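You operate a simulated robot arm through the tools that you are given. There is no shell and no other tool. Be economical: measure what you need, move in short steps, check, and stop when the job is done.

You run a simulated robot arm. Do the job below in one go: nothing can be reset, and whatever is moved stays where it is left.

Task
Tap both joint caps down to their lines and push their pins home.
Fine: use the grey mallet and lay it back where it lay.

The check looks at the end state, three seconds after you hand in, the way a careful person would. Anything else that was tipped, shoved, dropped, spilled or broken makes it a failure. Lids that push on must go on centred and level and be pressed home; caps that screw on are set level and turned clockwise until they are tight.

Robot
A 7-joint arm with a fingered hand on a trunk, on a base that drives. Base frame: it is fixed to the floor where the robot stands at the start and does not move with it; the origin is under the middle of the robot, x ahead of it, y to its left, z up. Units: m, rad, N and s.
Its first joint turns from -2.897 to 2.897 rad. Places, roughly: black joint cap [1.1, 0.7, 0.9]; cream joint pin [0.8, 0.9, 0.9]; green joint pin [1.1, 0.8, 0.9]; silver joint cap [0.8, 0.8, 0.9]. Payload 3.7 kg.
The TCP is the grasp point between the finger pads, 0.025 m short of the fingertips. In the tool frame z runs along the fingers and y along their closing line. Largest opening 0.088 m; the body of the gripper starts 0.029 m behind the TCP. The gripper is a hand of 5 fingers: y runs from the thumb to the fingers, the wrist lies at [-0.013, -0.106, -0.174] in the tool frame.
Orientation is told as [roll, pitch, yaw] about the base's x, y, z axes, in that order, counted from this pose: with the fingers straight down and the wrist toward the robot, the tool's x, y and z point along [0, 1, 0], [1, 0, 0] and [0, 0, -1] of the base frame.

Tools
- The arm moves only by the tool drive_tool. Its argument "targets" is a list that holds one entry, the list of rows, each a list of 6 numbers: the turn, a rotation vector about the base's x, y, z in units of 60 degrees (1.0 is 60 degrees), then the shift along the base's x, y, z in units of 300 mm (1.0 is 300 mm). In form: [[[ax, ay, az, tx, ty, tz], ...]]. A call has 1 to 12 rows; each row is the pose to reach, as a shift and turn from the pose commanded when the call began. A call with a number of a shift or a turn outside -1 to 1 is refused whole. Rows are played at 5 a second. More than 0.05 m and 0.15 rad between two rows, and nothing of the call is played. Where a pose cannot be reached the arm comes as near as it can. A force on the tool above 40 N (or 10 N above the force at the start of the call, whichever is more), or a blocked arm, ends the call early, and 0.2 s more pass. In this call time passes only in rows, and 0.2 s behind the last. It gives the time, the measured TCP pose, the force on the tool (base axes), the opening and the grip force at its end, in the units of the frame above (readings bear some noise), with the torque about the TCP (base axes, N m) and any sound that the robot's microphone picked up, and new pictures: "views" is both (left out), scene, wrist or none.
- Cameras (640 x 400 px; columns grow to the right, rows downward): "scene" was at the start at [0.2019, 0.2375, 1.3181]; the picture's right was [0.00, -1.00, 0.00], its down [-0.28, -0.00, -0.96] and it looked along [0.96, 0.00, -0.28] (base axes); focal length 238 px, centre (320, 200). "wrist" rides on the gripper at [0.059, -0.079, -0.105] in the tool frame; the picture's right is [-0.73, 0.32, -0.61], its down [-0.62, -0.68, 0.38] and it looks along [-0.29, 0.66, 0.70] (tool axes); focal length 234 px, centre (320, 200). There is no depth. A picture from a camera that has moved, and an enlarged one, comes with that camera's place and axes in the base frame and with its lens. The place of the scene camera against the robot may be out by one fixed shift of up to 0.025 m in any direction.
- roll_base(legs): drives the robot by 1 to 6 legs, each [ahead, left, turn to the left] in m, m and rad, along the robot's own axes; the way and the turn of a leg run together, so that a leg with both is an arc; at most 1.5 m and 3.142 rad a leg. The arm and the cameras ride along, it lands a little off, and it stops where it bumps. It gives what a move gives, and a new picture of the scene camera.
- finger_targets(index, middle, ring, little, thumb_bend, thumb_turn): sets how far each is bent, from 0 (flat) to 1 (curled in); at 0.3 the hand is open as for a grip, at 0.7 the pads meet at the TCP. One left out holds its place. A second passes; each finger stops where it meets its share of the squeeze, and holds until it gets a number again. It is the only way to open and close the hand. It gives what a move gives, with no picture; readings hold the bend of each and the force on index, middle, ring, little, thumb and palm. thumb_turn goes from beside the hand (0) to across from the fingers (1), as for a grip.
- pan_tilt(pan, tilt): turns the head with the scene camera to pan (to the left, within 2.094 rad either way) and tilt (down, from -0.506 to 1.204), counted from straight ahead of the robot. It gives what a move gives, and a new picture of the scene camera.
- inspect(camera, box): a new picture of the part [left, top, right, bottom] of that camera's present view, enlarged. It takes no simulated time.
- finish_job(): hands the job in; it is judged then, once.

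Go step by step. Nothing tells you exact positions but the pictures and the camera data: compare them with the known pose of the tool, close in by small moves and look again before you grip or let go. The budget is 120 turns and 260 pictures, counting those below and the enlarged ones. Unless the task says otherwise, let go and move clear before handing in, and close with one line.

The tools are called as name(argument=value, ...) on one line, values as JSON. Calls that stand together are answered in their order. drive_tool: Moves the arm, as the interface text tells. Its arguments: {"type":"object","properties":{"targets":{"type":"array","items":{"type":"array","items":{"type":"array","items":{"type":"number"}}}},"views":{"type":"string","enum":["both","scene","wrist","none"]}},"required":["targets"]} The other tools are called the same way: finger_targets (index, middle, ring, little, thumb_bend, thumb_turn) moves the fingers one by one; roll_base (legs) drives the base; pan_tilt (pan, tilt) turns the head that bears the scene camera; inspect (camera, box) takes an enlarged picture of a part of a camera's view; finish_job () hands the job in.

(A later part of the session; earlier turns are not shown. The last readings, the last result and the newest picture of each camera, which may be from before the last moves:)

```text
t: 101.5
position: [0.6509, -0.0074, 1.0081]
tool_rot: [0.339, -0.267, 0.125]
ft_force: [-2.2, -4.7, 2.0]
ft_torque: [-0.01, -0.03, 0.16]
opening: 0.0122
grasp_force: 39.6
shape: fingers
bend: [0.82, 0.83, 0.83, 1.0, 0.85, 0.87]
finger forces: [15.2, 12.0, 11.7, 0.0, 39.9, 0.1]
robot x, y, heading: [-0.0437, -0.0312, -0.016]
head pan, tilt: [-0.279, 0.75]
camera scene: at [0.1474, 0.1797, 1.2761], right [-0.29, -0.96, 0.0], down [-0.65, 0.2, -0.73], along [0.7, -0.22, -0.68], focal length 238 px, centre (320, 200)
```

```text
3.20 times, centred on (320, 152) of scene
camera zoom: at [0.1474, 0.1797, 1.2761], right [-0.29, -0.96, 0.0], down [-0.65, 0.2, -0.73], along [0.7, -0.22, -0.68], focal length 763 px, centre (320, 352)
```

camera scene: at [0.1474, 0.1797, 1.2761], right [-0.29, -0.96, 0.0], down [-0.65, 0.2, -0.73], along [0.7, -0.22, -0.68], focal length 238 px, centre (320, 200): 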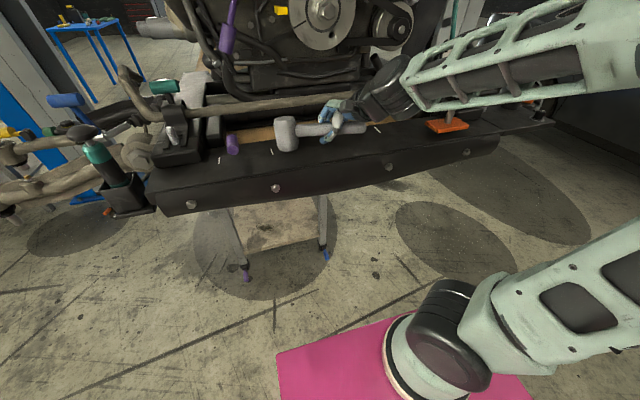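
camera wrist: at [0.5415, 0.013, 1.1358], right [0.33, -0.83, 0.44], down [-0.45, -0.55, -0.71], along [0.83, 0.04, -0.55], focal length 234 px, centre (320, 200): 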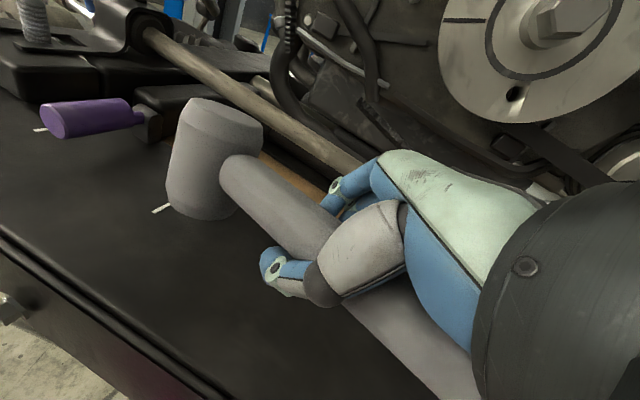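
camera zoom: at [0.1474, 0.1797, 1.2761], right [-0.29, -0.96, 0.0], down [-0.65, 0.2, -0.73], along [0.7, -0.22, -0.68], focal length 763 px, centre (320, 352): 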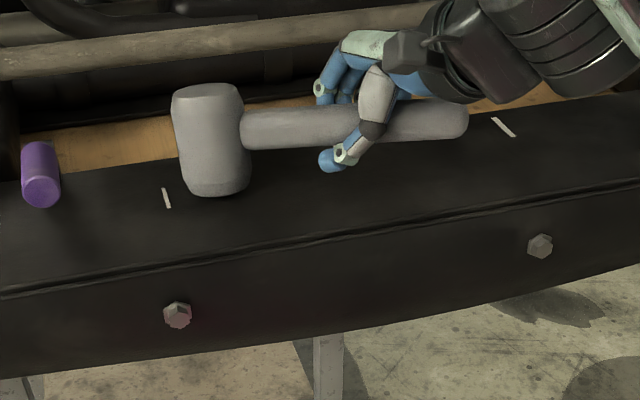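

Comparing to the original view, position matches but the mallet is yawed about 0.16 rad clockwise. I lift slightly, yaw back and lower again.

drive_tool(targets=[[[0, 0, 0, 0, 0, 0.04], [0, 0, 0.075, 0, 0.005, 0.05], [0, 0, 0.15, 0, 0.007, 0.05], [0, 0, 0.15, 0, 0.007, 0.03], [0, 0, 0.15, 0, 0.007, 0.01], [0, 0, 0.15, 0, 0.007, 0]]])

inspect(camera="scene", box=[220, 90, 420, 215])

```text
t: 102.9
position: [0.65, -0.0066, 1.0077]
tool_rot: [0.339, -0.267, 0.28]
ft_force: [-1.9, -4.7, 1.3]
ft_torque: [0.1, -0.01, 0.19]
opening: 0.012
grasp_force: 39.4
shape: fingers
bend: [0.82, 0.83, 0.83, 1.0, 0.85, 0.86]
finger forces: [15.0, 11.9, 11.9, 0.0, 39.8, 0.0]
robot x, y, heading: [-0.0443, -0.0286, -0.015]
head pan, tilt: [-0.279, 0.75]
camera scene: at [0.1473, 0.1796, 1.2761], right [-0.29, -0.96, 0.0], down [-0.65, 0.2, -0.73], along [0.7, -0.21, -0.68], focal length 238 px, centre (320, 200)
camera wrist: at [0.5416, -0.0166, 1.1009], right [0.46, -0.79, 0.41], down [-0.36, -0.58, -0.73], along [0.81, 0.19, -0.55], focal length 234 px, centre (320, 200)
```

scene: 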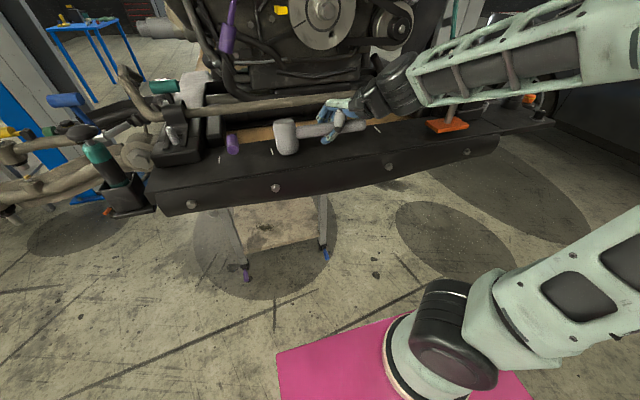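
wrist: 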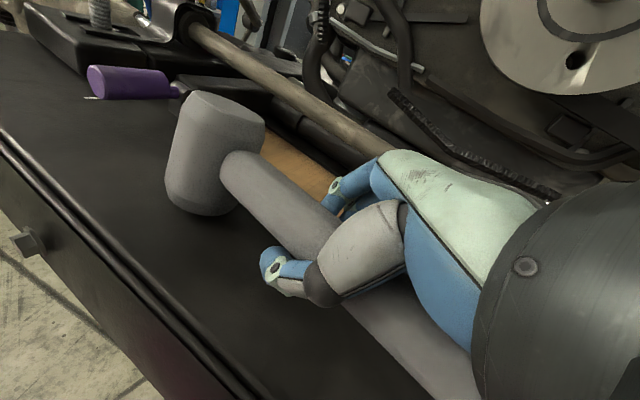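

```text
3.20 times, centred on (320, 152) of scene
camera zoom: at [0.1473, 0.1796, 1.2761], right [-0.29, -0.96, 0.0], down [-0.65, 0.2, -0.73], along [0.7, -0.21, -0.68], focal length 763 px, centre (320, 352)
```

zoom: 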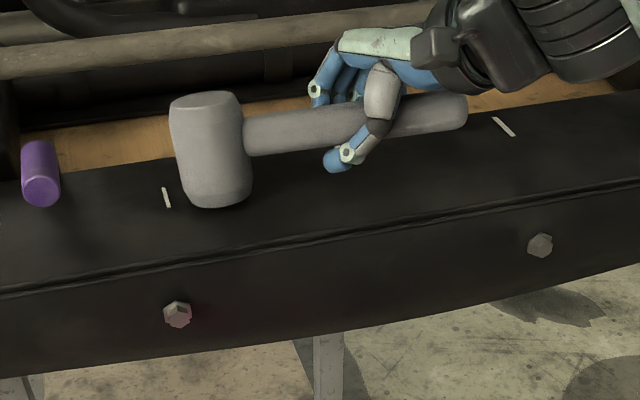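

Placement now matches the original to within millimetres; the head has a slight residual droop. I lower the hand a little so it settles flat.

drive_tool(targets=[[[0, 0, 0, 0, 0, -0.012], [0, 0, 0, 0, 0, -0.024], [0, 0, 0, 0, 0, -0.034]]], views="none")

inspect(camera="scene", box=[220, 90, 420, 215])

```text
t: 103.7
position: [0.6517, -0.0051, 0.9992]
tool_rot: [0.339, -0.268, 0.281]
ft_force: [-4.6, -5.8, 5.3]
ft_torque: [0.28, -0.04, 0.24]
opening: 0.0117
grasp_force: 39.3
shape: fingers
bend: [0.82, 0.83, 0.83, 1.0, 0.86, 0.86]
finger forces: [14.7, 11.9, 12.0, 0.0, 40.2, 0.0]
robot x, y, heading: [-0.0469, -0.0285, -0.022]
head pan, tilt: [-0.279, 0.75]
```

```text
3.20 times, centred on (320, 152) of scene
camera zoom: at [0.1472, 0.1796, 1.2761], right [-0.29, -0.96, 0.0], down [-0.65, 0.2, -0.73], along [0.7, -0.21, -0.68], focal length 763 px, centre (320, 352)
```

zoom: 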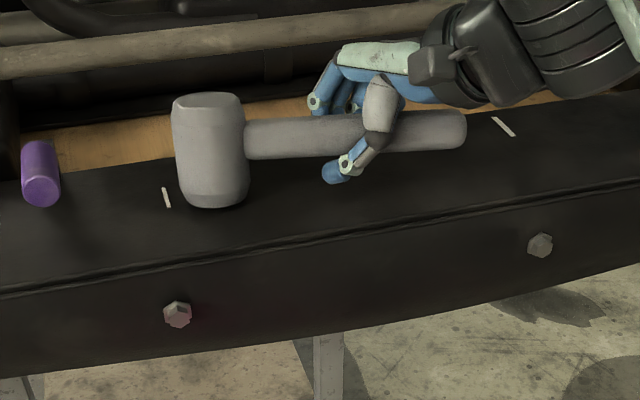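

The mallet now stands flat in its place. I relax the grip gently in stages.

finger_targets(index=0.76, middle=0.76, ring=0.76, little=0.8, thumb_bend=0.78)

inspect(camera="scene", box=[220, 90, 420, 215])

```text
t: 104.7
position: [0.6508, -0.0054, 0.9973]
tool_rot: [0.338, -0.267, 0.282]
ft_force: [-0.1, -0.2, -3.7]
ft_torque: [-0.28, 0.06, 0.02]
opening: 0.0179
grasp_force: 33.0
shape: fingers
bend: [0.75, 0.75, 0.76, 0.95, 0.63, 0.86]
finger forces: [16.3, 1.7, 0.0, 17.4, 31.7, 0.0]
robot x, y, heading: [-0.0454, -0.034, -0.021]
head pan, tilt: [-0.279, 0.75]
```

```text
3.20 times, centred on (320, 152) of scene
camera zoom: at [0.1476, 0.1799, 1.276], right [-0.29, -0.96, 0.0], down [-0.65, 0.2, -0.73], along [0.7, -0.22, -0.68], focal length 763 px, centre (320, 352)
```

zoom: 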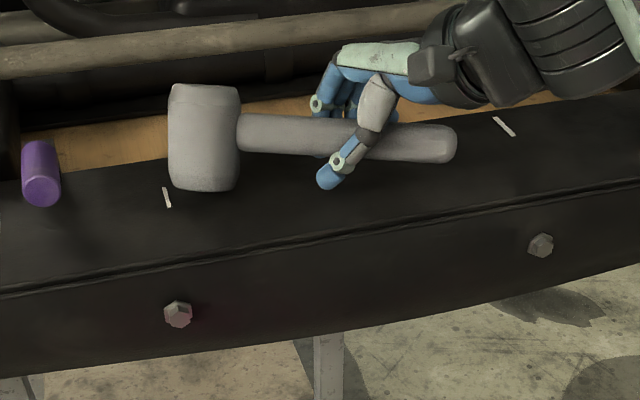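

The mallet realigned with the hand (head lifted). I raise slightly and roll the hand back toward level, which also gives the fingers better clearance.

drive_tool(targets=[[[0, 0, 0, 0, 0, 0.05], [-0.1, 0.03, 0, 0, 0, 0.07], [-0.22, 0.06, 0, 0, 0, 0.09]]])

inspect(camera="scene", box=[220, 90, 420, 215])

inspect(camera="wrist", box=[120, 60, 360, 260])

```text
t: 105.5
position: [0.65, -0.0062, 1.0238]
tool_rot: [0.132, -0.137, 0.321]
ft_force: [-0.2, 0.5, -4.0]
ft_torque: [-0.37, 0.07, 0.0]
opening: 0.0182
grasp_force: 34.2
shape: fingers
bend: [0.75, 0.75, 0.76, 0.96, 0.63, 0.86]
finger forces: [16.9, 1.5, 0.0, 17.8, 31.7, 0.0]
robot x, y, heading: [-0.0469, -0.0307, -0.014]
head pan, tilt: [-0.279, 0.75]
camera scene: at [0.1476, 0.1798, 1.276], right [-0.29, -0.96, 0.0], down [-0.65, 0.2, -0.73], along [0.7, -0.22, -0.68], focal length 238 px, centre (320, 200)
camera wrist: at [0.5484, 0.0064, 1.124], right [0.49, -0.68, 0.55], down [-0.4, -0.73, -0.55], along [0.77, 0.05, -0.63], focal length 234 px, centre (320, 200)
```

scene: 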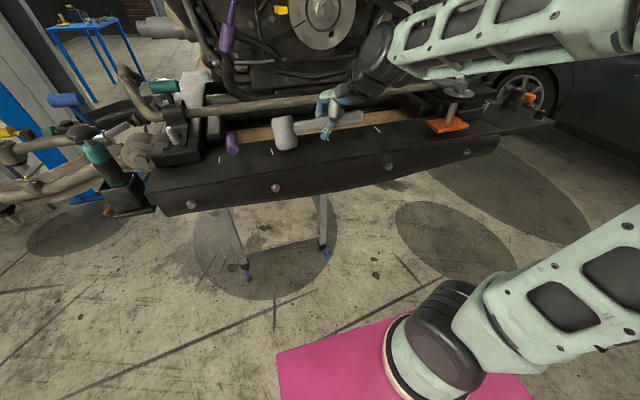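
wrist: 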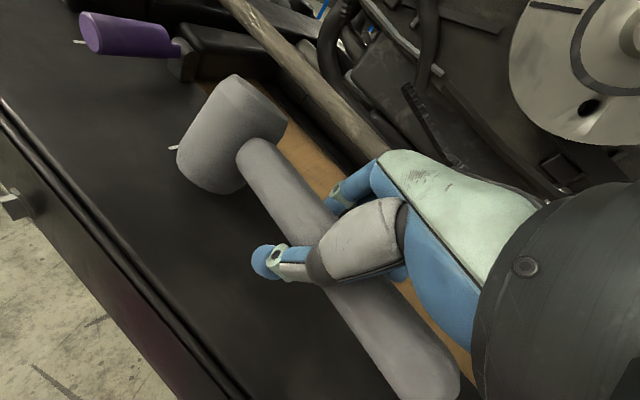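

```text
3.20 times, centred on (320, 152) of scene
camera zoom: at [0.1476, 0.1798, 1.276], right [-0.29, -0.96, 0.0], down [-0.65, 0.2, -0.73], along [0.7, -0.22, -0.68], focal length 763 px, centre (320, 352)
```

zoom: 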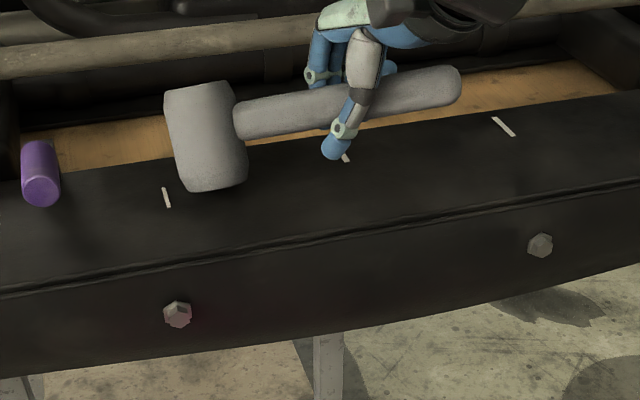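

```text
2.00 times, centred on (240, 160) of wrist
camera zoom: at [0.5484, 0.0064, 1.124], right [0.49, -0.68, 0.55], down [-0.4, -0.73, -0.55], along [0.77, 0.05, -0.63], focal length 468 px, centre (480, 280)
```

zoom: 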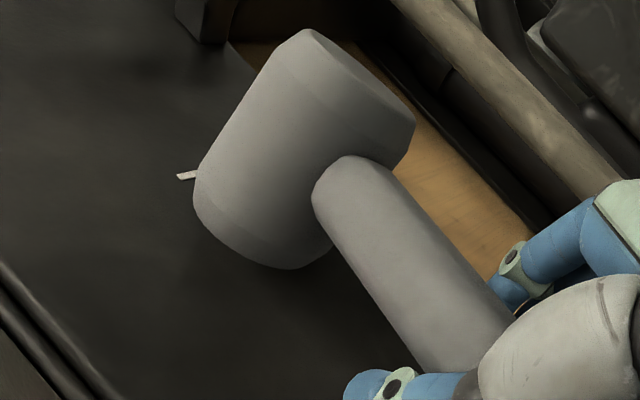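

The mallet again leans about 0.25 rad away about its handle; I pitch it upright and trim the roll.

drive_tool(targets=[[[0.02, -0.12, 0, 0, 0, 0.01], [0.05, -0.24, 0, 0, 0, 0.02]]])

inspect(camera="scene", box=[220, 90, 420, 215])

inspect(camera="wrist", box=[120, 60, 360, 260])

```text
t: 106.1
position: [0.6509, -0.0065, 1.0313]
tool_rot: [0.099, -0.392, 0.333]
ft_force: [0.7, 0.2, -3.8]
ft_torque: [-0.39, 0.06, 0.01]
opening: 0.0182
grasp_force: 33.5
shape: fingers
bend: [0.75, 0.75, 0.76, 0.96, 0.63, 0.86]
finger forces: [15.5, 1.4, 0.1, 18.1, 31.7, 0.1]
robot x, y, heading: [-0.0485, -0.0278, -0.019]
head pan, tilt: [-0.279, 0.75]
camera scene: at [0.1476, 0.1801, 1.276], right [-0.29, -0.96, 0.0], down [-0.65, 0.2, -0.73], along [0.7, -0.21, -0.68], focal length 238 px, centre (320, 200)
camera wrist: at [0.5263, 0.0027, 1.1023], right [0.35, -0.71, 0.62], down [-0.24, -0.7, -0.67], along [0.91, 0.08, -0.41], focal length 234 px, centre (320, 200)
```

scene: 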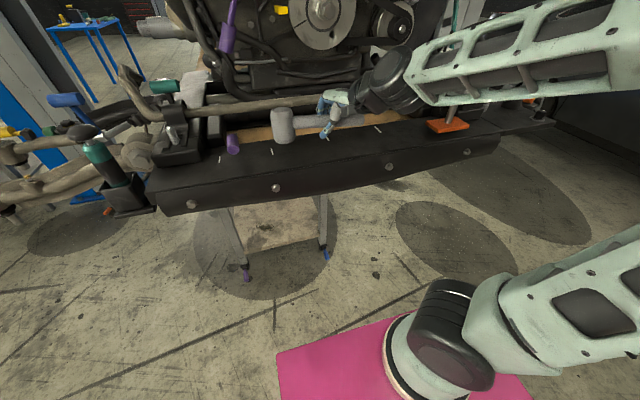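
wrist: 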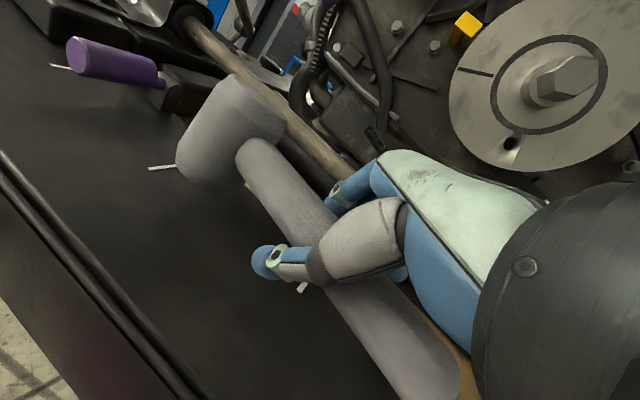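

```text
3.20 times, centred on (320, 152) of scene
camera zoom: at [0.1476, 0.1801, 1.276], right [-0.29, -0.96, 0.0], down [-0.65, 0.2, -0.73], along [0.7, -0.21, -0.68], focal length 763 px, centre (320, 352)
```

zoom: 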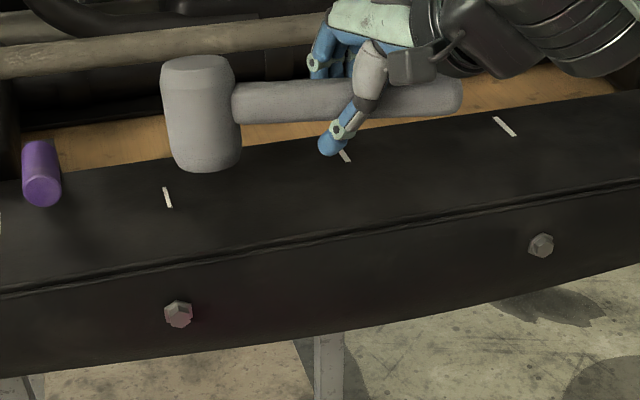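

```text
2.00 times, centred on (240, 160) of wrist
camera zoom: at [0.5263, 0.0027, 1.1023], right [0.35, -0.71, 0.62], down [-0.24, -0.7, -0.67], along [0.91, 0.08, -0.41], focal length 468 px, centre (480, 280)
```

zoom: 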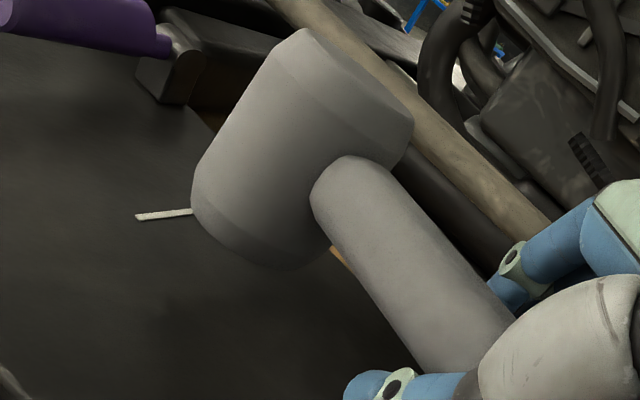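

Upright again. Relative to the original I need about +0.13 rad yaw and a -13 mm shift in y; applying and lowering close to the surface.

drive_tool(targets=[[[0, 0, 0.06, 0.01, -0.02, 0], [0, 0, 0.124, 0.023, -0.043, 0], [0, 0, 0.124, 0.023, -0.043, -0.05]]], views="none")

inspect(camera="scene", box=[220, 90, 420, 215])

```text
t: 106.9
position: [0.6561, -0.0182, 1.0164]
tool_rot: [0.098, -0.393, 0.461]
ft_force: [0.0, -0.4, -4.4]
ft_torque: [-0.4, 0.01, 0.01]
opening: 0.0181
grasp_force: 33.2
shape: fingers
bend: [0.75, 0.75, 0.76, 0.96, 0.63, 0.86]
finger forces: [15.7, 1.5, 0.0, 18.3, 31.6, 0.0]
robot x, y, heading: [-0.0445, -0.0266, -0.016]
head pan, tilt: [-0.279, 0.75]
```

```text
3.20 times, centred on (320, 152) of scene
camera zoom: at [0.1476, 0.1799, 1.276], right [-0.29, -0.96, 0.0], down [-0.65, 0.2, -0.73], along [0.7, -0.21, -0.68], focal length 763 px, centre (320, 352)
```

zoom: 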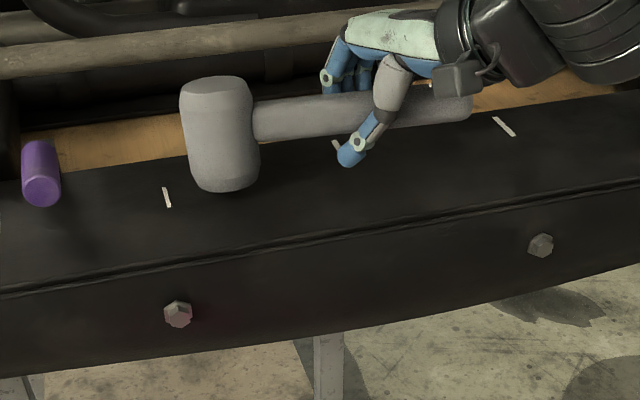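

Very close to the target; I lower to contact with a small +y trim.

drive_tool(targets=[[[0, 0, 0, 0, 0.012, -0.015], [0, 0, 0, 0, 0.012, -0.027], [0, 0, 0, 0, 0.012, -0.035], [0, 0, 0, 0, 0.012, -0.042]]])

inspect(camera="scene", box=[220, 90, 420, 215])

```text
t: 107.9
position: [0.6554, -0.0153, 1.0043]
tool_rot: [0.101, -0.394, 0.46]
ft_force: [0.1, -3.5, 1.1]
ft_torque: [-0.13, -0.1, -0.05]
opening: 0.0181
grasp_force: 31.3
shape: fingers
bend: [0.75, 0.75, 0.76, 0.94, 0.63, 0.86]
finger forces: [15.1, 1.7, 0.0, 16.0, 30.0, 0.0]
robot x, y, heading: [-0.0442, -0.0326, -0.019]
head pan, tilt: [-0.279, 0.75]
camera scene: at [0.1475, 0.1796, 1.2761], right [-0.29, -0.96, 0.0], down [-0.65, 0.2, -0.73], along [0.7, -0.21, -0.68], focal length 238 px, centre (320, 200)
camera wrist: at [0.5328, -0.0239, 1.0749], right [0.43, -0.66, 0.61], down [-0.15, -0.73, -0.67], along [0.89, 0.2, -0.41], focal length 234 px, centre (320, 200)
```

scene: 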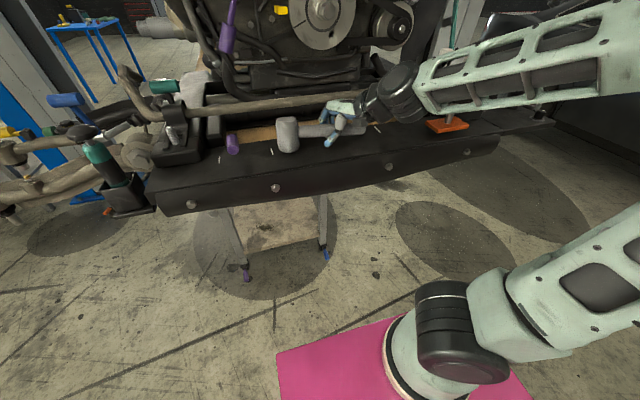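
wrist: 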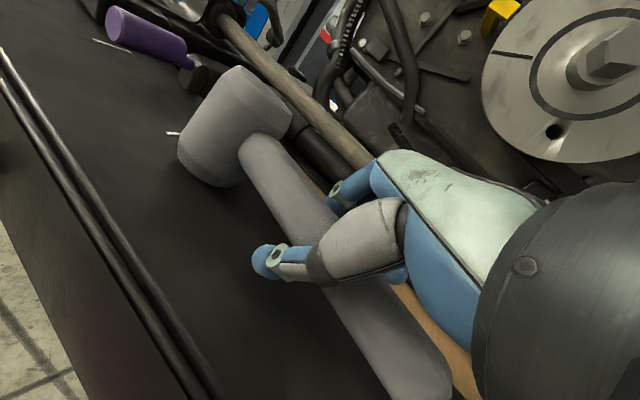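

```text
3.20 times, centred on (320, 152) of scene
camera zoom: at [0.1475, 0.1796, 1.2761], right [-0.29, -0.96, 0.0], down [-0.65, 0.2, -0.73], along [0.7, -0.21, -0.68], focal length 763 px, centre (320, 352)
```

zoom: 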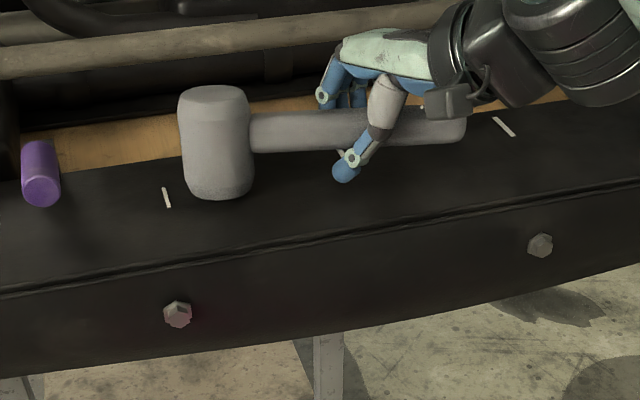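

About 0.1 rad of yaw remains. I lift a little, correct, and set down again.

drive_tool(targets=[[[0, 0, 0, 0, 0, 0.035], [0, 0, 0.05, 0.008, -0.006, 0.04], [0, 0, 0.1, 0.016, -0.01, 0.035], [0, 0, 0.1, 0.016, -0.01, 0.015], [0, 0, 0.1, 0.016, -0.01, 0.0], [0, 0, 0.1, 0.016, -0.01, -0.006]]], views="none")

inspect(camera="scene", box=[220, 90, 420, 215])

inspect(camera="wrist", box=[120, 60, 360, 260])

```text
t: 109.3
position: [0.6627, -0.0181, 1.0021]
tool_rot: [0.102, -0.393, 0.565]
ft_force: [-0.5, -3.5, 0.3]
ft_torque: [-0.07, -0.08, -0.03]
opening: 0.0181
grasp_force: 30.9
shape: fingers
bend: [0.75, 0.75, 0.76, 0.93, 0.62, 0.86]
finger forces: [14.3, 1.6, 0.0, 16.6, 29.6, 0.0]
robot x, y, heading: [-0.0495, -0.0331, -0.023]
head pan, tilt: [-0.279, 0.75]
```

```text
3.20 times, centred on (320, 152) of scene
camera zoom: at [0.1475, 0.1797, 1.2761], right [-0.29, -0.96, 0.0], down [-0.65, 0.2, -0.73], along [0.7, -0.21, -0.68], focal length 763 px, centre (320, 352)
```

zoom: 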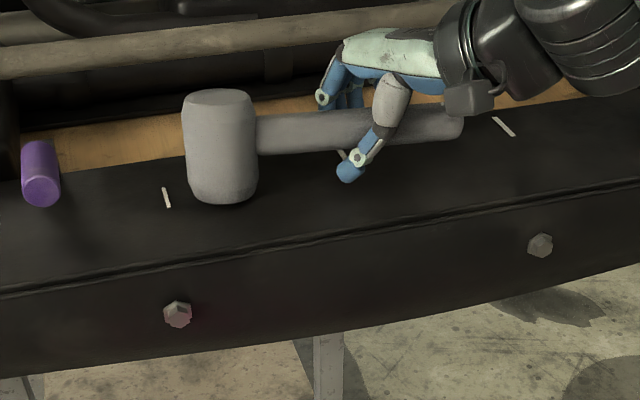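

```text
2.00 times, centred on (240, 160) of wrist
camera zoom: at [0.5394, -0.0391, 1.0721], right [0.5, -0.61, 0.61], down [-0.08, -0.74, -0.67], along [0.86, 0.29, -0.42], focal length 468 px, centre (480, 280)
```

zoom: 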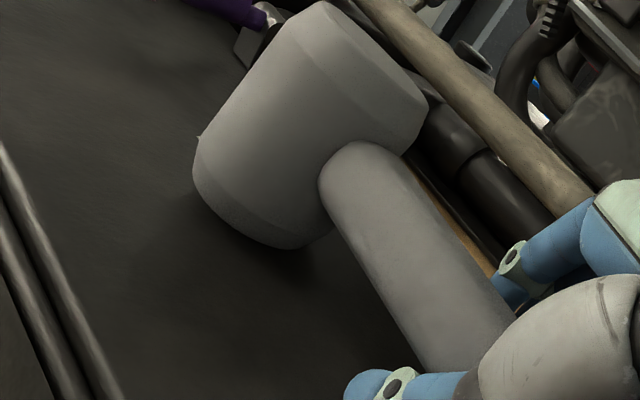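

Position is within a few millimetres of the original. I release in small stages.

finger_targets(index=0.68, middle=0.66, ring=0.66, little=0.8, thumb_bend=0.55)

inspect(camera="scene", box=[220, 90, 420, 215])

```text
t: 110.3
position: [0.6621, -0.0174, 1.0017]
tool_rot: [0.101, -0.393, 0.568]
ft_force: [1.9, 0.2, 0.2]
ft_torque: [-0.25, -0.02, 0.01]
opening: 0.0274
grasp_force: 6.8
shape: fingers
bend: [0.64, 0.66, 0.66, 0.82, 0.5, 0.96]
finger forces: [2.9, 0.0, 0.1, 7.1, 4.6, 0.1]
robot x, y, heading: [-0.0452, -0.0332, -0.022]
head pan, tilt: [-0.279, 0.75]
```

```text
3.20 times, centred on (320, 152) of scene
camera zoom: at [0.1475, 0.1799, 1.276], right [-0.29, -0.96, 0.0], down [-0.65, 0.2, -0.73], along [0.7, -0.22, -0.68], focal length 763 px, centre (320, 352)
```

zoom: 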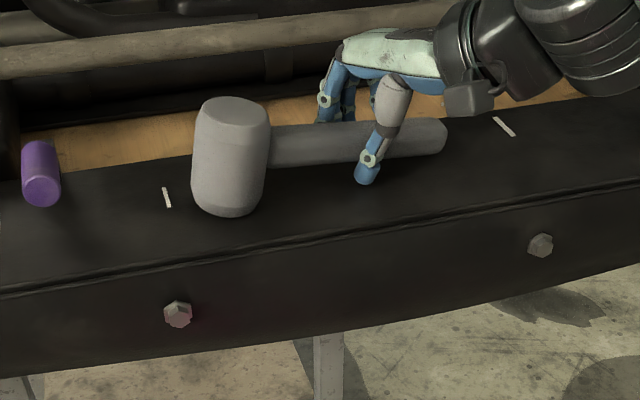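

It is nearly released and slightly tilted. I open fully and see how it settles.

finger_targets(index=0.45, middle=0.45, ring=0.45, little=0.45, thumb_bend=0.35)

inspect(camera="scene", box=[220, 90, 420, 215])

inspect(camera="wrist", box=[0, 0, 640, 400])

```text
t: 111.3
position: [0.6621, -0.0172, 1.0024]
tool_rot: [0.099, -0.392, 0.567]
ft_force: [-0.2, -0.5, 7.1]
ft_torque: [-0.17, 0.23, 0.0]
opening: 0.0637
grasp_force: 3.2
shape: fingers
bend: [0.45, 0.45, 0.45, 0.45, 0.35, 0.98]
finger forces: [0.0, 0.0, 0.0, 0.1, 7.1, 0.0]
robot x, y, heading: [-0.0434, -0.0334, -0.02]
head pan, tilt: [-0.279, 0.75]
```

```text
3.20 times, centred on (320, 152) of scene
camera zoom: at [0.1473, 0.1799, 1.2761], right [-0.29, -0.96, 0.0], down [-0.65, 0.2, -0.73], along [0.7, -0.21, -0.68], focal length 763 px, centre (320, 352)
```

zoom: 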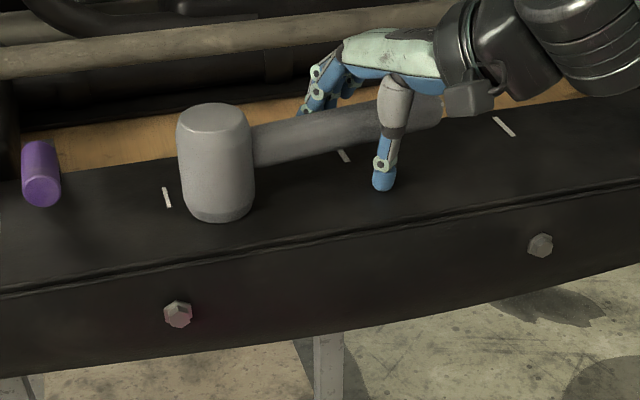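

```text
1.00 times, centred on (320, 200) of wrist (not enlarged: the box is as wide or as high as the picture)
camera zoom: at [0.5391, -0.0388, 1.0721], right [0.5, -0.61, 0.61], down [-0.08, -0.74, -0.67], along [0.86, 0.29, -0.42], focal length 234 px, centre (320, 200)
```

zoom: 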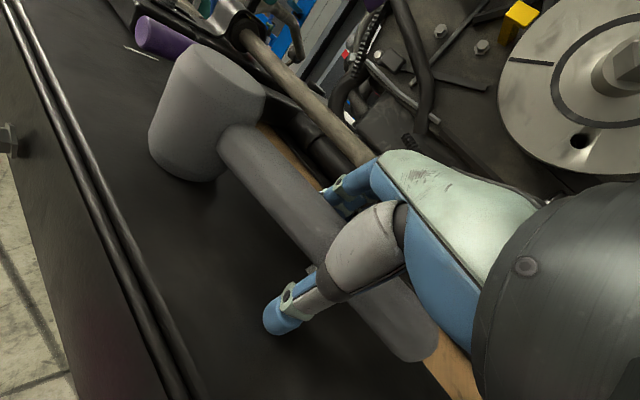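

The mallet stands flat but ended turned about 0.2 rad and shifted a centimetre. I lift the hand off along its own axis, then re-align it for a light re-grip to slide the mallet true.

drive_tool(targets=[[[0, 0, 0, -0.004, -0.003, 0.02], [0, 0, 0, -0.02, -0.013, 0.06], [0, 0, 0, -0.05, -0.03, 0.13], [0, 0, 0, -0.08, -0.05, 0.22], [0, 0, 0, -0.1, -0.06, 0.35], [0, 0, 0, -0.1, -0.06, 0.45]]])

inspect(camera="scene", box=[220, 90, 420, 215])

```text
t: 112.7
position: [0.631, -0.0369, 1.1371]
tool_rot: [0.1, -0.392, 0.567]
ft_force: [-0.4, 0.2, -0.9]
ft_torque: [0.02, 0.03, 0.03]
opening: 0.0633
grasp_force: 0.2
shape: fingers
bend: [0.45, 0.45, 0.45, 0.45, 0.35, 0.98]
finger forces: [0.0, 0.0, 0.0, 0.0, 0.1, 0.0]
robot x, y, heading: [-0.0445, -0.0299, -0.018]
head pan, tilt: [-0.279, 0.75]
camera scene: at [0.1475, 0.1798, 1.276], right [-0.29, -0.96, 0.0], down [-0.65, 0.2, -0.73], along [0.7, -0.22, -0.68], focal length 238 px, centre (320, 200)
camera wrist: at [0.5099, -0.0585, 1.2079], right [0.5, -0.61, 0.61], down [-0.08, -0.74, -0.67], along [0.86, 0.29, -0.42], focal length 234 px, centre (320, 200)
```

scene: 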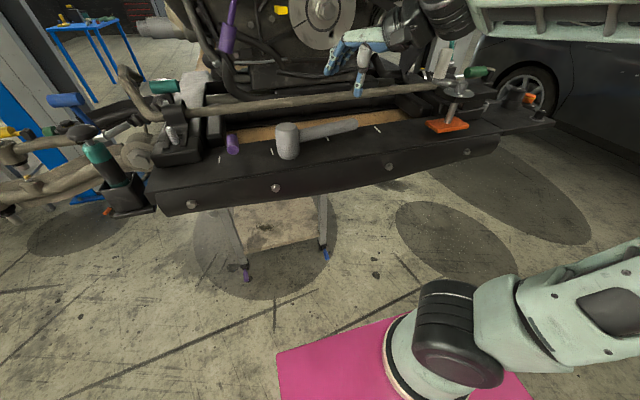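
wrist: 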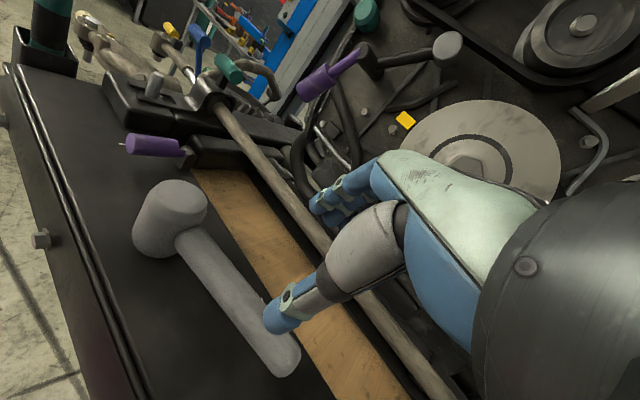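

```text
3.20 times, centred on (320, 152) of scene
camera zoom: at [0.1475, 0.1798, 1.276], right [-0.29, -0.96, 0.0], down [-0.65, 0.2, -0.73], along [0.7, -0.22, -0.68], focal length 763 px, centre (320, 352)
```

zoom: 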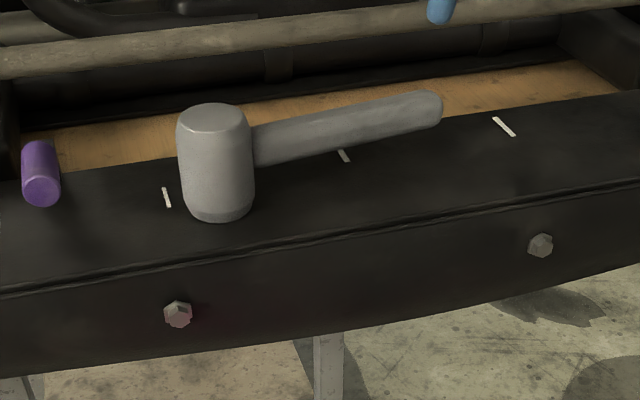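

The mallet is standing flat, free of the hand. I straighten the hand above the handle and open fully.

drive_tool(targets=[[[0, 0, -0.12, 0.02, 0.03, 0], [0, 0, -0.24, 0.05, 0.07, 0], [0, 0, -0.36, 0.07, 0.103, 0]]], views="none")

drive_tool(targets=[[[-0.055, 0.116, 0, 0, 0, 0], [-0.11, 0.232, 0, 0, 0, 0], [-0.164, 0.348, 0, 0, 0, 0]]], views="none")

finger_targets(index=0.3, middle=0.3, ring=0.3, little=0.3, thumb_bend=0.3)

inspect(camera="wrist", box=[0, 0, 640, 400])

```text
t: 113.5
position: [0.6524, -0.0061, 1.1368]
tool_rot: [0.103, -0.393, 0.187]
ft_force: [0.7, 0.1, 0.3]
ft_torque: [0.04, -0.01, -0.01]
opening: 0.0635
grasp_force: 0.0
shape: fingers
bend: [0.45, 0.45, 0.45, 0.45, 0.35, 0.98]
finger forces: [0.0, 0.1, 0.1, 0.1, 0.0, 0.0]
robot x, y, heading: [-0.0466, -0.0321, -0.018]
head pan, tilt: [-0.279, 0.75]
```

```text
t: 114.3
position: [0.6529, -0.0048, 1.1362]
tool_rot: [0.005, 0.001, 0.208]
ft_force: [-1.0, -0.6, 0.1]
ft_torque: [-0.01, -0.02, -0.01]
opening: 0.0632
grasp_force: 0.1
shape: fingers
bend: [0.45, 0.45, 0.45, 0.45, 0.35, 0.98]
finger forces: [0.0, 0.1, 0.0, 0.0, 0.1, 0.1]
robot x, y, heading: [-0.0429, -0.0279, -0.022]
head pan, tilt: [-0.279, 0.75]
```

```text
t: 115.3
position: [0.6526, -0.0051, 1.1357]
tool_rot: [0.004, 0.001, 0.21]
ft_force: [0.9, -0.7, 0.4]
ft_torque: [-0.01, -0.01, 0.0]
opening: 0.0843
grasp_force: 0.0
shape: fingers
bend: [0.3, 0.3, 0.3, 0.3, 0.3, 0.98]
finger forces: [0.0, 0.1, 0.0, 0.0, 0.0, 0.0]
robot x, y, heading: [-0.0436, -0.0363, -0.019]
head pan, tilt: [-0.279, 0.75]
```

```text
1.00 times, centred on (320, 200) of wrist (not enlarged: the box is as wide or as high as the picture)
camera zoom: at [0.5646, 0.0355, 1.2406], right [0.47, -0.65, 0.61], down [-0.54, -0.75, -0.39], along [0.7, -0.15, -0.7], focal length 234 px, centre (320, 200)
```

zoom: 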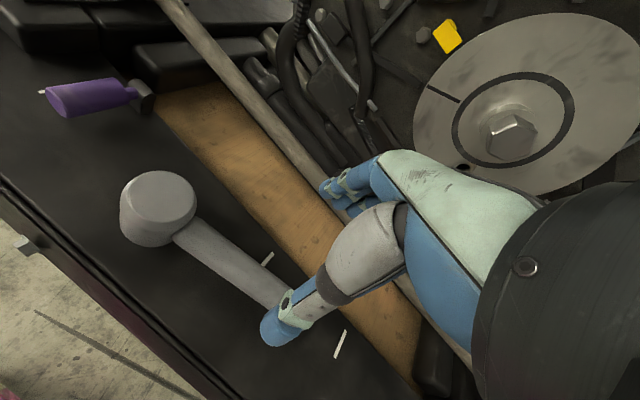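

The hand is square over the handle. I go down around it.

drive_tool(targets=[[[0, 0, -0.02, -0.01, 0, -0.12], [0, 0, -0.02, -0.01, 0, -0.24], [0, 0, -0.02, -0.01, 0, -0.36], [0, 0, -0.02, -0.01, 0, -0.425]]], views="none")

finger_targets(index=0.66, middle=0.66, ring=0.66, little=0.66, thumb_bend=0.52)

inspect(camera="scene", box=[220, 90, 420, 215])

```text
t: 116.3
position: [0.6515, -0.0059, 1.0099]
tool_rot: [0.005, -0.001, 0.189]
ft_force: [-0.1, 0.9, 0.8]
ft_torque: [-0.02, 0.01, -0.01]
opening: 0.0843
grasp_force: 0.0
shape: fingers
bend: [0.3, 0.3, 0.3, 0.3, 0.3, 0.98]
finger forces: [0.0, 0.0, 0.0, 0.0, 0.0, 0.0]
robot x, y, heading: [-0.0506, -0.0329, -0.019]
head pan, tilt: [-0.279, 0.75]
```

```text
t: 117.3
position: [0.6499, -0.0058, 1.0096]
tool_rot: [0.004, 0.001, 0.188]
ft_force: [0.1, 0.1, 0.7]
ft_torque: [0.0, 0.0, 0.0]
opening: 0.0258
grasp_force: 1.1
shape: fingers
bend: [0.64, 0.65, 0.66, 0.66, 0.51, 0.97]
finger forces: [1.1, 0.4, 0.0, 0.0, 1.3, 0.1]
robot x, y, heading: [-0.0447, -0.0298, -0.016]
head pan, tilt: [-0.279, 0.75]
```

```text
3.20 times, centred on (320, 152) of scene
camera zoom: at [0.1475, 0.1799, 1.276], right [-0.29, -0.96, 0.0], down [-0.65, 0.2, -0.73], along [0.7, -0.22, -0.68], focal length 763 px, centre (320, 352)
```

zoom: 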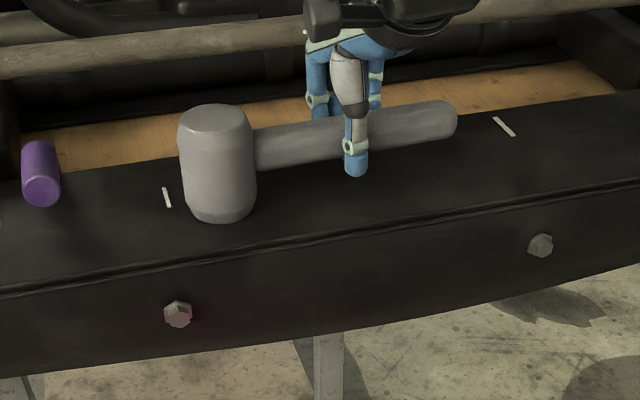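

A light hold. The head needs to go about 17 mm in +x with the end fixed; I firm up slightly and slide it flat.

finger_targets(index=0.69, middle=0.69, ring=0.69, little=0.7, thumb_bend=0.54)

drive_tool(targets=[[[0, 0, -0.03, 0.01, 0, 0], [0, 0, -0.06, 0.02, 0, 0], [0, 0, -0.09, 0.028, 0, 0]]], views="none")

inspect(camera="scene", box=[220, 90, 420, 215])

```text
t: 118.3
position: [0.6506, -0.0053, 1.0104]
tool_rot: [0.003, 0.002, 0.188]
ft_force: [0.5, 0.1, 0.4]
ft_torque: [-0.02, -0.06, -0.01]
opening: 0.0249
grasp_force: 3.3
shape: fingers
bend: [0.65, 0.67, 0.68, 0.7, 0.51, 0.97]
finger forces: [2.1, 1.2, 0.3, 0.1, 3.5, 0.0]
robot x, y, heading: [-0.0452, -0.0287, -0.018]
head pan, tilt: [-0.279, 0.75]
```

```text
t: 119.1
position: [0.6588, -0.0051, 1.0092]
tool_rot: [0.005, -0.001, 0.091]
ft_force: [-2.6, -2.4, 1.0]
ft_torque: [0.06, -0.01, 0.12]
opening: 0.0253
grasp_force: 4.4
shape: fingers
bend: [0.67, 0.68, 0.68, 0.7, 0.5, 0.99]
finger forces: [0.9, 0.9, 1.1, 0.5, 5.7, 0.0]
robot x, y, heading: [-0.0428, -0.0291, -0.021]
head pan, tilt: [-0.279, 0.75]
```

```text
3.20 times, centred on (320, 152) of scene
camera zoom: at [0.1474, 0.1798, 1.2761], right [-0.29, -0.96, 0.0], down [-0.65, 0.2, -0.73], along [0.7, -0.22, -0.68], focal length 763 px, centre (320, 352)
```

zoom: 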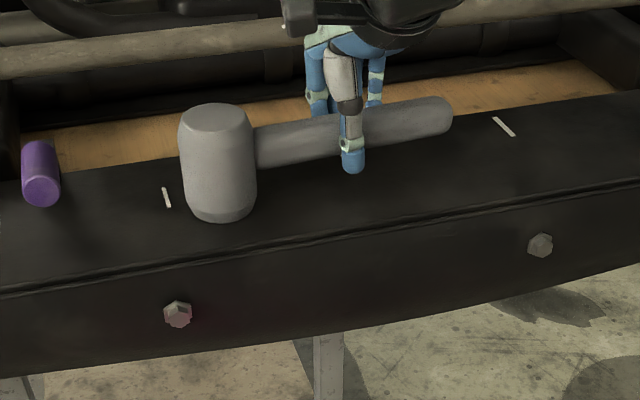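

The handle slipped in the loose grip. I squeeze moderately, so it aligns with the hand, then slide.

finger_targets(index=0.75, middle=0.75, ring=0.75, little=0.78, thumb_bend=0.6)

inspect(camera="scene", box=[220, 90, 420, 215])

```text
t: 120.1
position: [0.6585, -0.0055, 1.01]
tool_rot: [0.004, -0.001, 0.093]
ft_force: [-3.0, 0.1, 0.9]
ft_torque: [0.25, 0.15, 0.3]
opening: 0.0245
grasp_force: 16.3
shape: fingers
bend: [0.74, 0.73, 0.73, 0.76, 0.51, 0.97]
finger forces: [4.0, 2.8, 2.9, 6.0, 18.0, 0.0]
robot x, y, heading: [-0.0451, -0.0316, -0.022]
head pan, tilt: [-0.279, 0.75]
```

```text
3.20 times, centred on (320, 152) of scene
camera zoom: at [0.1474, 0.1799, 1.276], right [-0.29, -0.96, 0.0], down [-0.65, 0.2, -0.73], along [0.7, -0.22, -0.68], focal length 763 px, centre (320, 352)
```

zoom: 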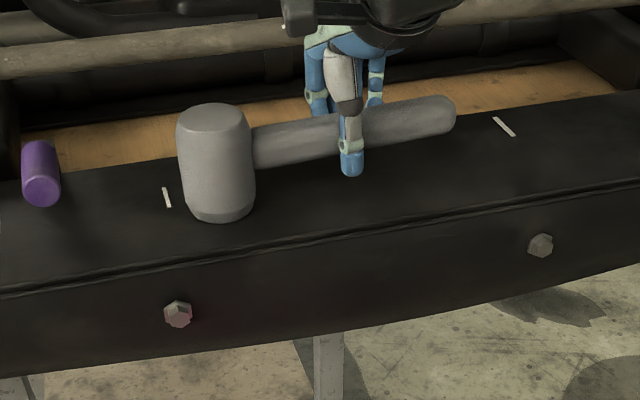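

Now firm enough; I rotate and slide again.

drive_tool(targets=[[[0, 0, -0.04, 0.008, 0, 0], [0, 0, -0.08, 0.016, 0, 0], [0, 0, -0.12, 0.022, 0, 0]]], views="none")

inspect(camera="scene", box=[220, 90, 420, 215])

```text
t: 120.9
position: [0.6646, -0.0051, 1.0078]
tool_rot: [0.005, -0.001, -0.034]
ft_force: [-5.4, -2.9, 3.9]
ft_torque: [0.38, 0.2, 0.55]
opening: 0.0246
grasp_force: 19.5
shape: fingers
bend: [0.74, 0.74, 0.73, 0.76, 0.51, 0.99]
finger forces: [2.2, 2.3, 3.8, 9.0, 22.4, 0.0]
robot x, y, heading: [-0.0438, -0.0313, -0.019]
head pan, tilt: [-0.279, 0.75]
```

```text
3.20 times, centred on (320, 152) of scene
camera zoom: at [0.1472, 0.1797, 1.2761], right [-0.29, -0.96, 0.0], down [-0.65, 0.2, -0.73], along [0.7, -0.22, -0.68], focal length 763 px, centre (320, 352)
```

zoom: 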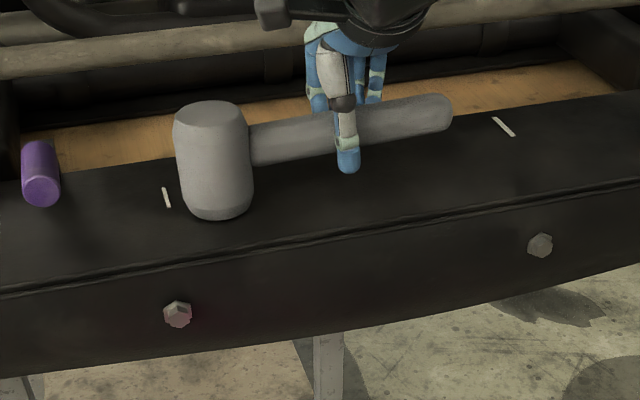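

Head friction resists; I raise it about 8 mm so it can swing free, and look.

drive_tool(targets=[[[0, 0, 0, 0, 0, 0.02], [0, 0, 0, 0, 0, 0.04], [0, 0, 0, 0, 0, 0.05]]], views="none")

inspect(camera="scene", box=[220, 90, 420, 215])

```text
t: 121.7
position: [0.6646, -0.0035, 1.0246]
tool_rot: [0.003, 0.0, -0.032]
ft_force: [-1.3, 0.4, -2.6]
ft_torque: [-0.07, 0.05, 0.21]
opening: 0.0233
grasp_force: 14.9
shape: fingers
bend: [0.74, 0.74, 0.74, 0.77, 0.5, 0.95]
finger forces: [3.9, 2.5, 2.3, 5.7, 15.6, 0.1]
robot x, y, heading: [-0.0473, -0.0277, -0.019]
head pan, tilt: [-0.279, 0.75]
```

```text
3.20 times, centred on (320, 152) of scene
camera zoom: at [0.1475, 0.1799, 1.276], right [-0.29, -0.96, 0.0], down [-0.65, 0.2, -0.73], along [0.7, -0.22, -0.68], focal length 763 px, centre (320, 352)
```

zoom: 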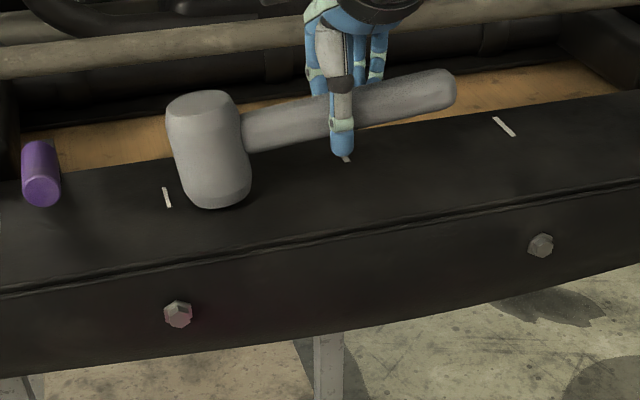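

Still brushing the beam. I raise 5 mm more, shift +x with a bit of yaw, and lower again.

drive_tool(targets=[[[0, 0, 0, 0, 0, 0.03], [0, 0, -0.04, 0.015, 0, 0.03], [0, 0, -0.06, 0.03, 0, 0.03], [0, 0, -0.06, 0.03, 0, 0], [0, 0, -0.06, 0.03, 0, -0.03], [0, 0, -0.06, 0.03, 0, -0.055]]], views="none")

inspect(camera="scene", box=[220, 90, 420, 215])

```text
t: 123.1
position: [0.6733, -0.0057, 1.0069]
tool_rot: [0.004, -0.003, -0.096]
ft_force: [-5.1, -6.1, 7.4]
ft_torque: [0.38, -0.02, 0.33]
opening: 0.0237
grasp_force: 16.9
shape: fingers
bend: [0.74, 0.74, 0.74, 0.76, 0.5, 0.97]
finger forces: [6.0, 3.1, 2.0, 3.7, 18.8, 0.1]
robot x, y, heading: [-0.0478, -0.0303, -0.015]
head pan, tilt: [-0.279, 0.75]
```

```text
3.20 times, centred on (320, 152) of scene
camera zoom: at [0.1471, 0.1796, 1.2761], right [-0.29, -0.96, 0.0], down [-0.65, 0.2, -0.73], along [0.7, -0.21, -0.68], focal length 763 px, centre (320, 352)
```

zoom: 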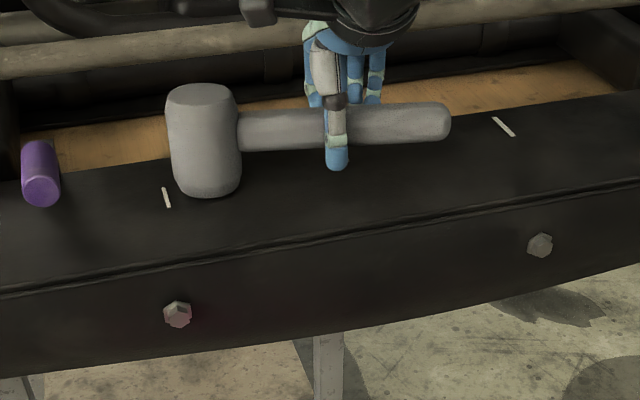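

Orientation is right now; it needs about 10 mm toward -y, 6 mm toward -x and a hair of yaw. I hop it there.

drive_tool(targets=[[[0, 0, 0, 0, 0, 0.04], [0, 0, 0, 0, 0, 0.085], [0, 0, 0.025, -0.008, -0.018, 0.085], [0, 0, 0.055, -0.018, -0.037, 0.085], [0, 0, 0.055, -0.018, -0.037, 0.05], [0, 0, 0.055, -0.018, -0.037, 0.02], [0, 0, 0.055, -0.018, -0.037, 0.0]]], views="none")

inspect(camera="scene", box=[220, 90, 420, 215])

```text
t: 124.7
position: [0.6678, -0.0172, 1.0079]
tool_rot: [0.003, -0.003, -0.036]
ft_force: [-3.7, -6.2, 6.6]
ft_torque: [0.22, -0.12, 0.13]
opening: 0.0233
grasp_force: 14.5
shape: fingers
bend: [0.74, 0.74, 0.74, 0.77, 0.5, 0.95]
finger forces: [7.9, 2.8, 1.2, 1.7, 16.1, 0.0]
robot x, y, heading: [-0.0451, -0.0308, -0.017]
head pan, tilt: [-0.279, 0.75]
```

```text
3.20 times, centred on (320, 152) of scene
camera zoom: at [0.1472, 0.1795, 1.2761], right [-0.29, -0.96, 0.0], down [-0.65, 0.2, -0.73], along [0.7, -0.21, -0.68], focal length 763 px, centre (320, 352)
```

zoom: 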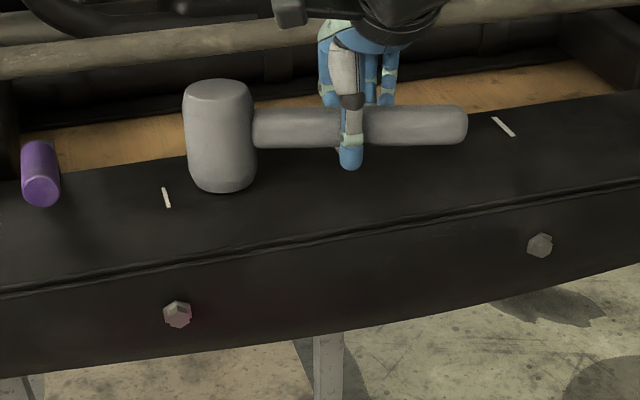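

Nearly there; the head needs about 0.12 rad more yaw. One more hop, landing softer.

drive_tool(targets=[[[0, 0, 0, 0, 0, 0.04], [0, 0, 0, 0, 0, 0.085], [0, 0, 0.06, 0, 0.004, 0.085], [0, 0, 0.12, 0, 0.006, 0.085], [0, 0, 0.12, 0, 0.006, 0.05], [0, 0, 0.12, 0, 0.006, 0.03], [0, 0, 0.12, 0, 0.006, 0.015]]], views="none")

inspect(camera="scene", box=[220, 90, 420, 215])

```text
t: 126.3
position: [0.6675, -0.0134, 1.0126]
tool_rot: [0.004, -0.003, 0.089]
ft_force: [-1.9, -5.5, 3.4]
ft_torque: [0.11, -0.14, -0.02]
opening: 0.0233
grasp_force: 13.6
shape: fingers
bend: [0.74, 0.74, 0.75, 0.78, 0.51, 0.94]
finger forces: [8.8, 2.7, 1.0, 1.2, 14.1, 0.1]
robot x, y, heading: [-0.0446, -0.0308, -0.019]
head pan, tilt: [-0.279, 0.75]
```

```text
3.20 times, centred on (320, 152) of scene
camera zoom: at [0.1473, 0.1796, 1.2761], right [-0.29, -0.96, 0.0], down [-0.65, 0.2, -0.73], along [0.7, -0.21, -0.68], focal length 763 px, centre (320, 352)
```

zoom: 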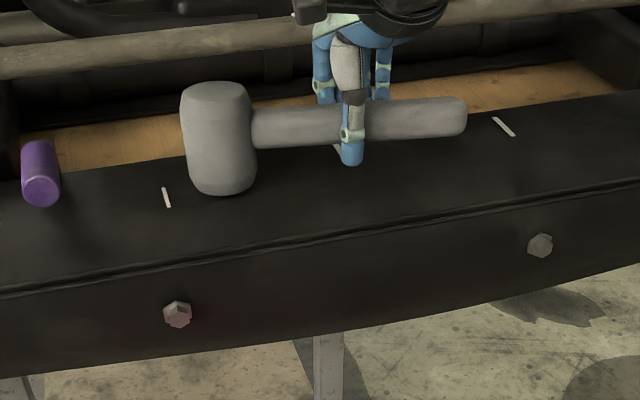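

Head about 1 cm too far in +x still; one last small hop, then release.

drive_tool(targets=[[[0, 0, 0, 0, 0, 0.04], [0, 0, 0, 0, 0, 0.07], [0, 0, 0.03, -0.012, 0.004, 0.07], [0, 0, 0.06, -0.025, 0.008, 0.07], [0, 0, 0.06, -0.025, 0.008, 0.04], [0, 0, 0.06, -0.025, 0.008, 0.015], [0, 0, 0.06, -0.025, 0.008, -0.005]]], views="none")

inspect(camera="scene", box=[220, 90, 420, 215])

```text
t: 127.9
position: [0.6612, -0.0118, 1.011]
tool_rot: [0.003, -0.001, 0.152]
ft_force: [-1.3, -4.8, 3.8]
ft_torque: [0.11, -0.14, 0.0]
opening: 0.0235
grasp_force: 14.1
shape: fingers
bend: [0.74, 0.74, 0.75, 0.78, 0.51, 0.94]
finger forces: [9.2, 2.9, 0.7, 0.7, 14.0, 0.0]
robot x, y, heading: [-0.0461, -0.0299, -0.012]
head pan, tilt: [-0.279, 0.75]
```

```text
3.20 times, centred on (320, 152) of scene
camera zoom: at [0.1473, 0.1796, 1.2761], right [-0.29, -0.96, 0.0], down [-0.65, 0.2, -0.73], along [0.7, -0.21, -0.68], focal length 763 px, centre (320, 352)
```

zoom: 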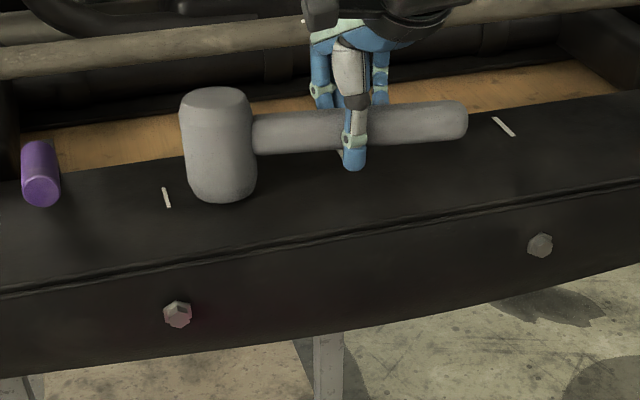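

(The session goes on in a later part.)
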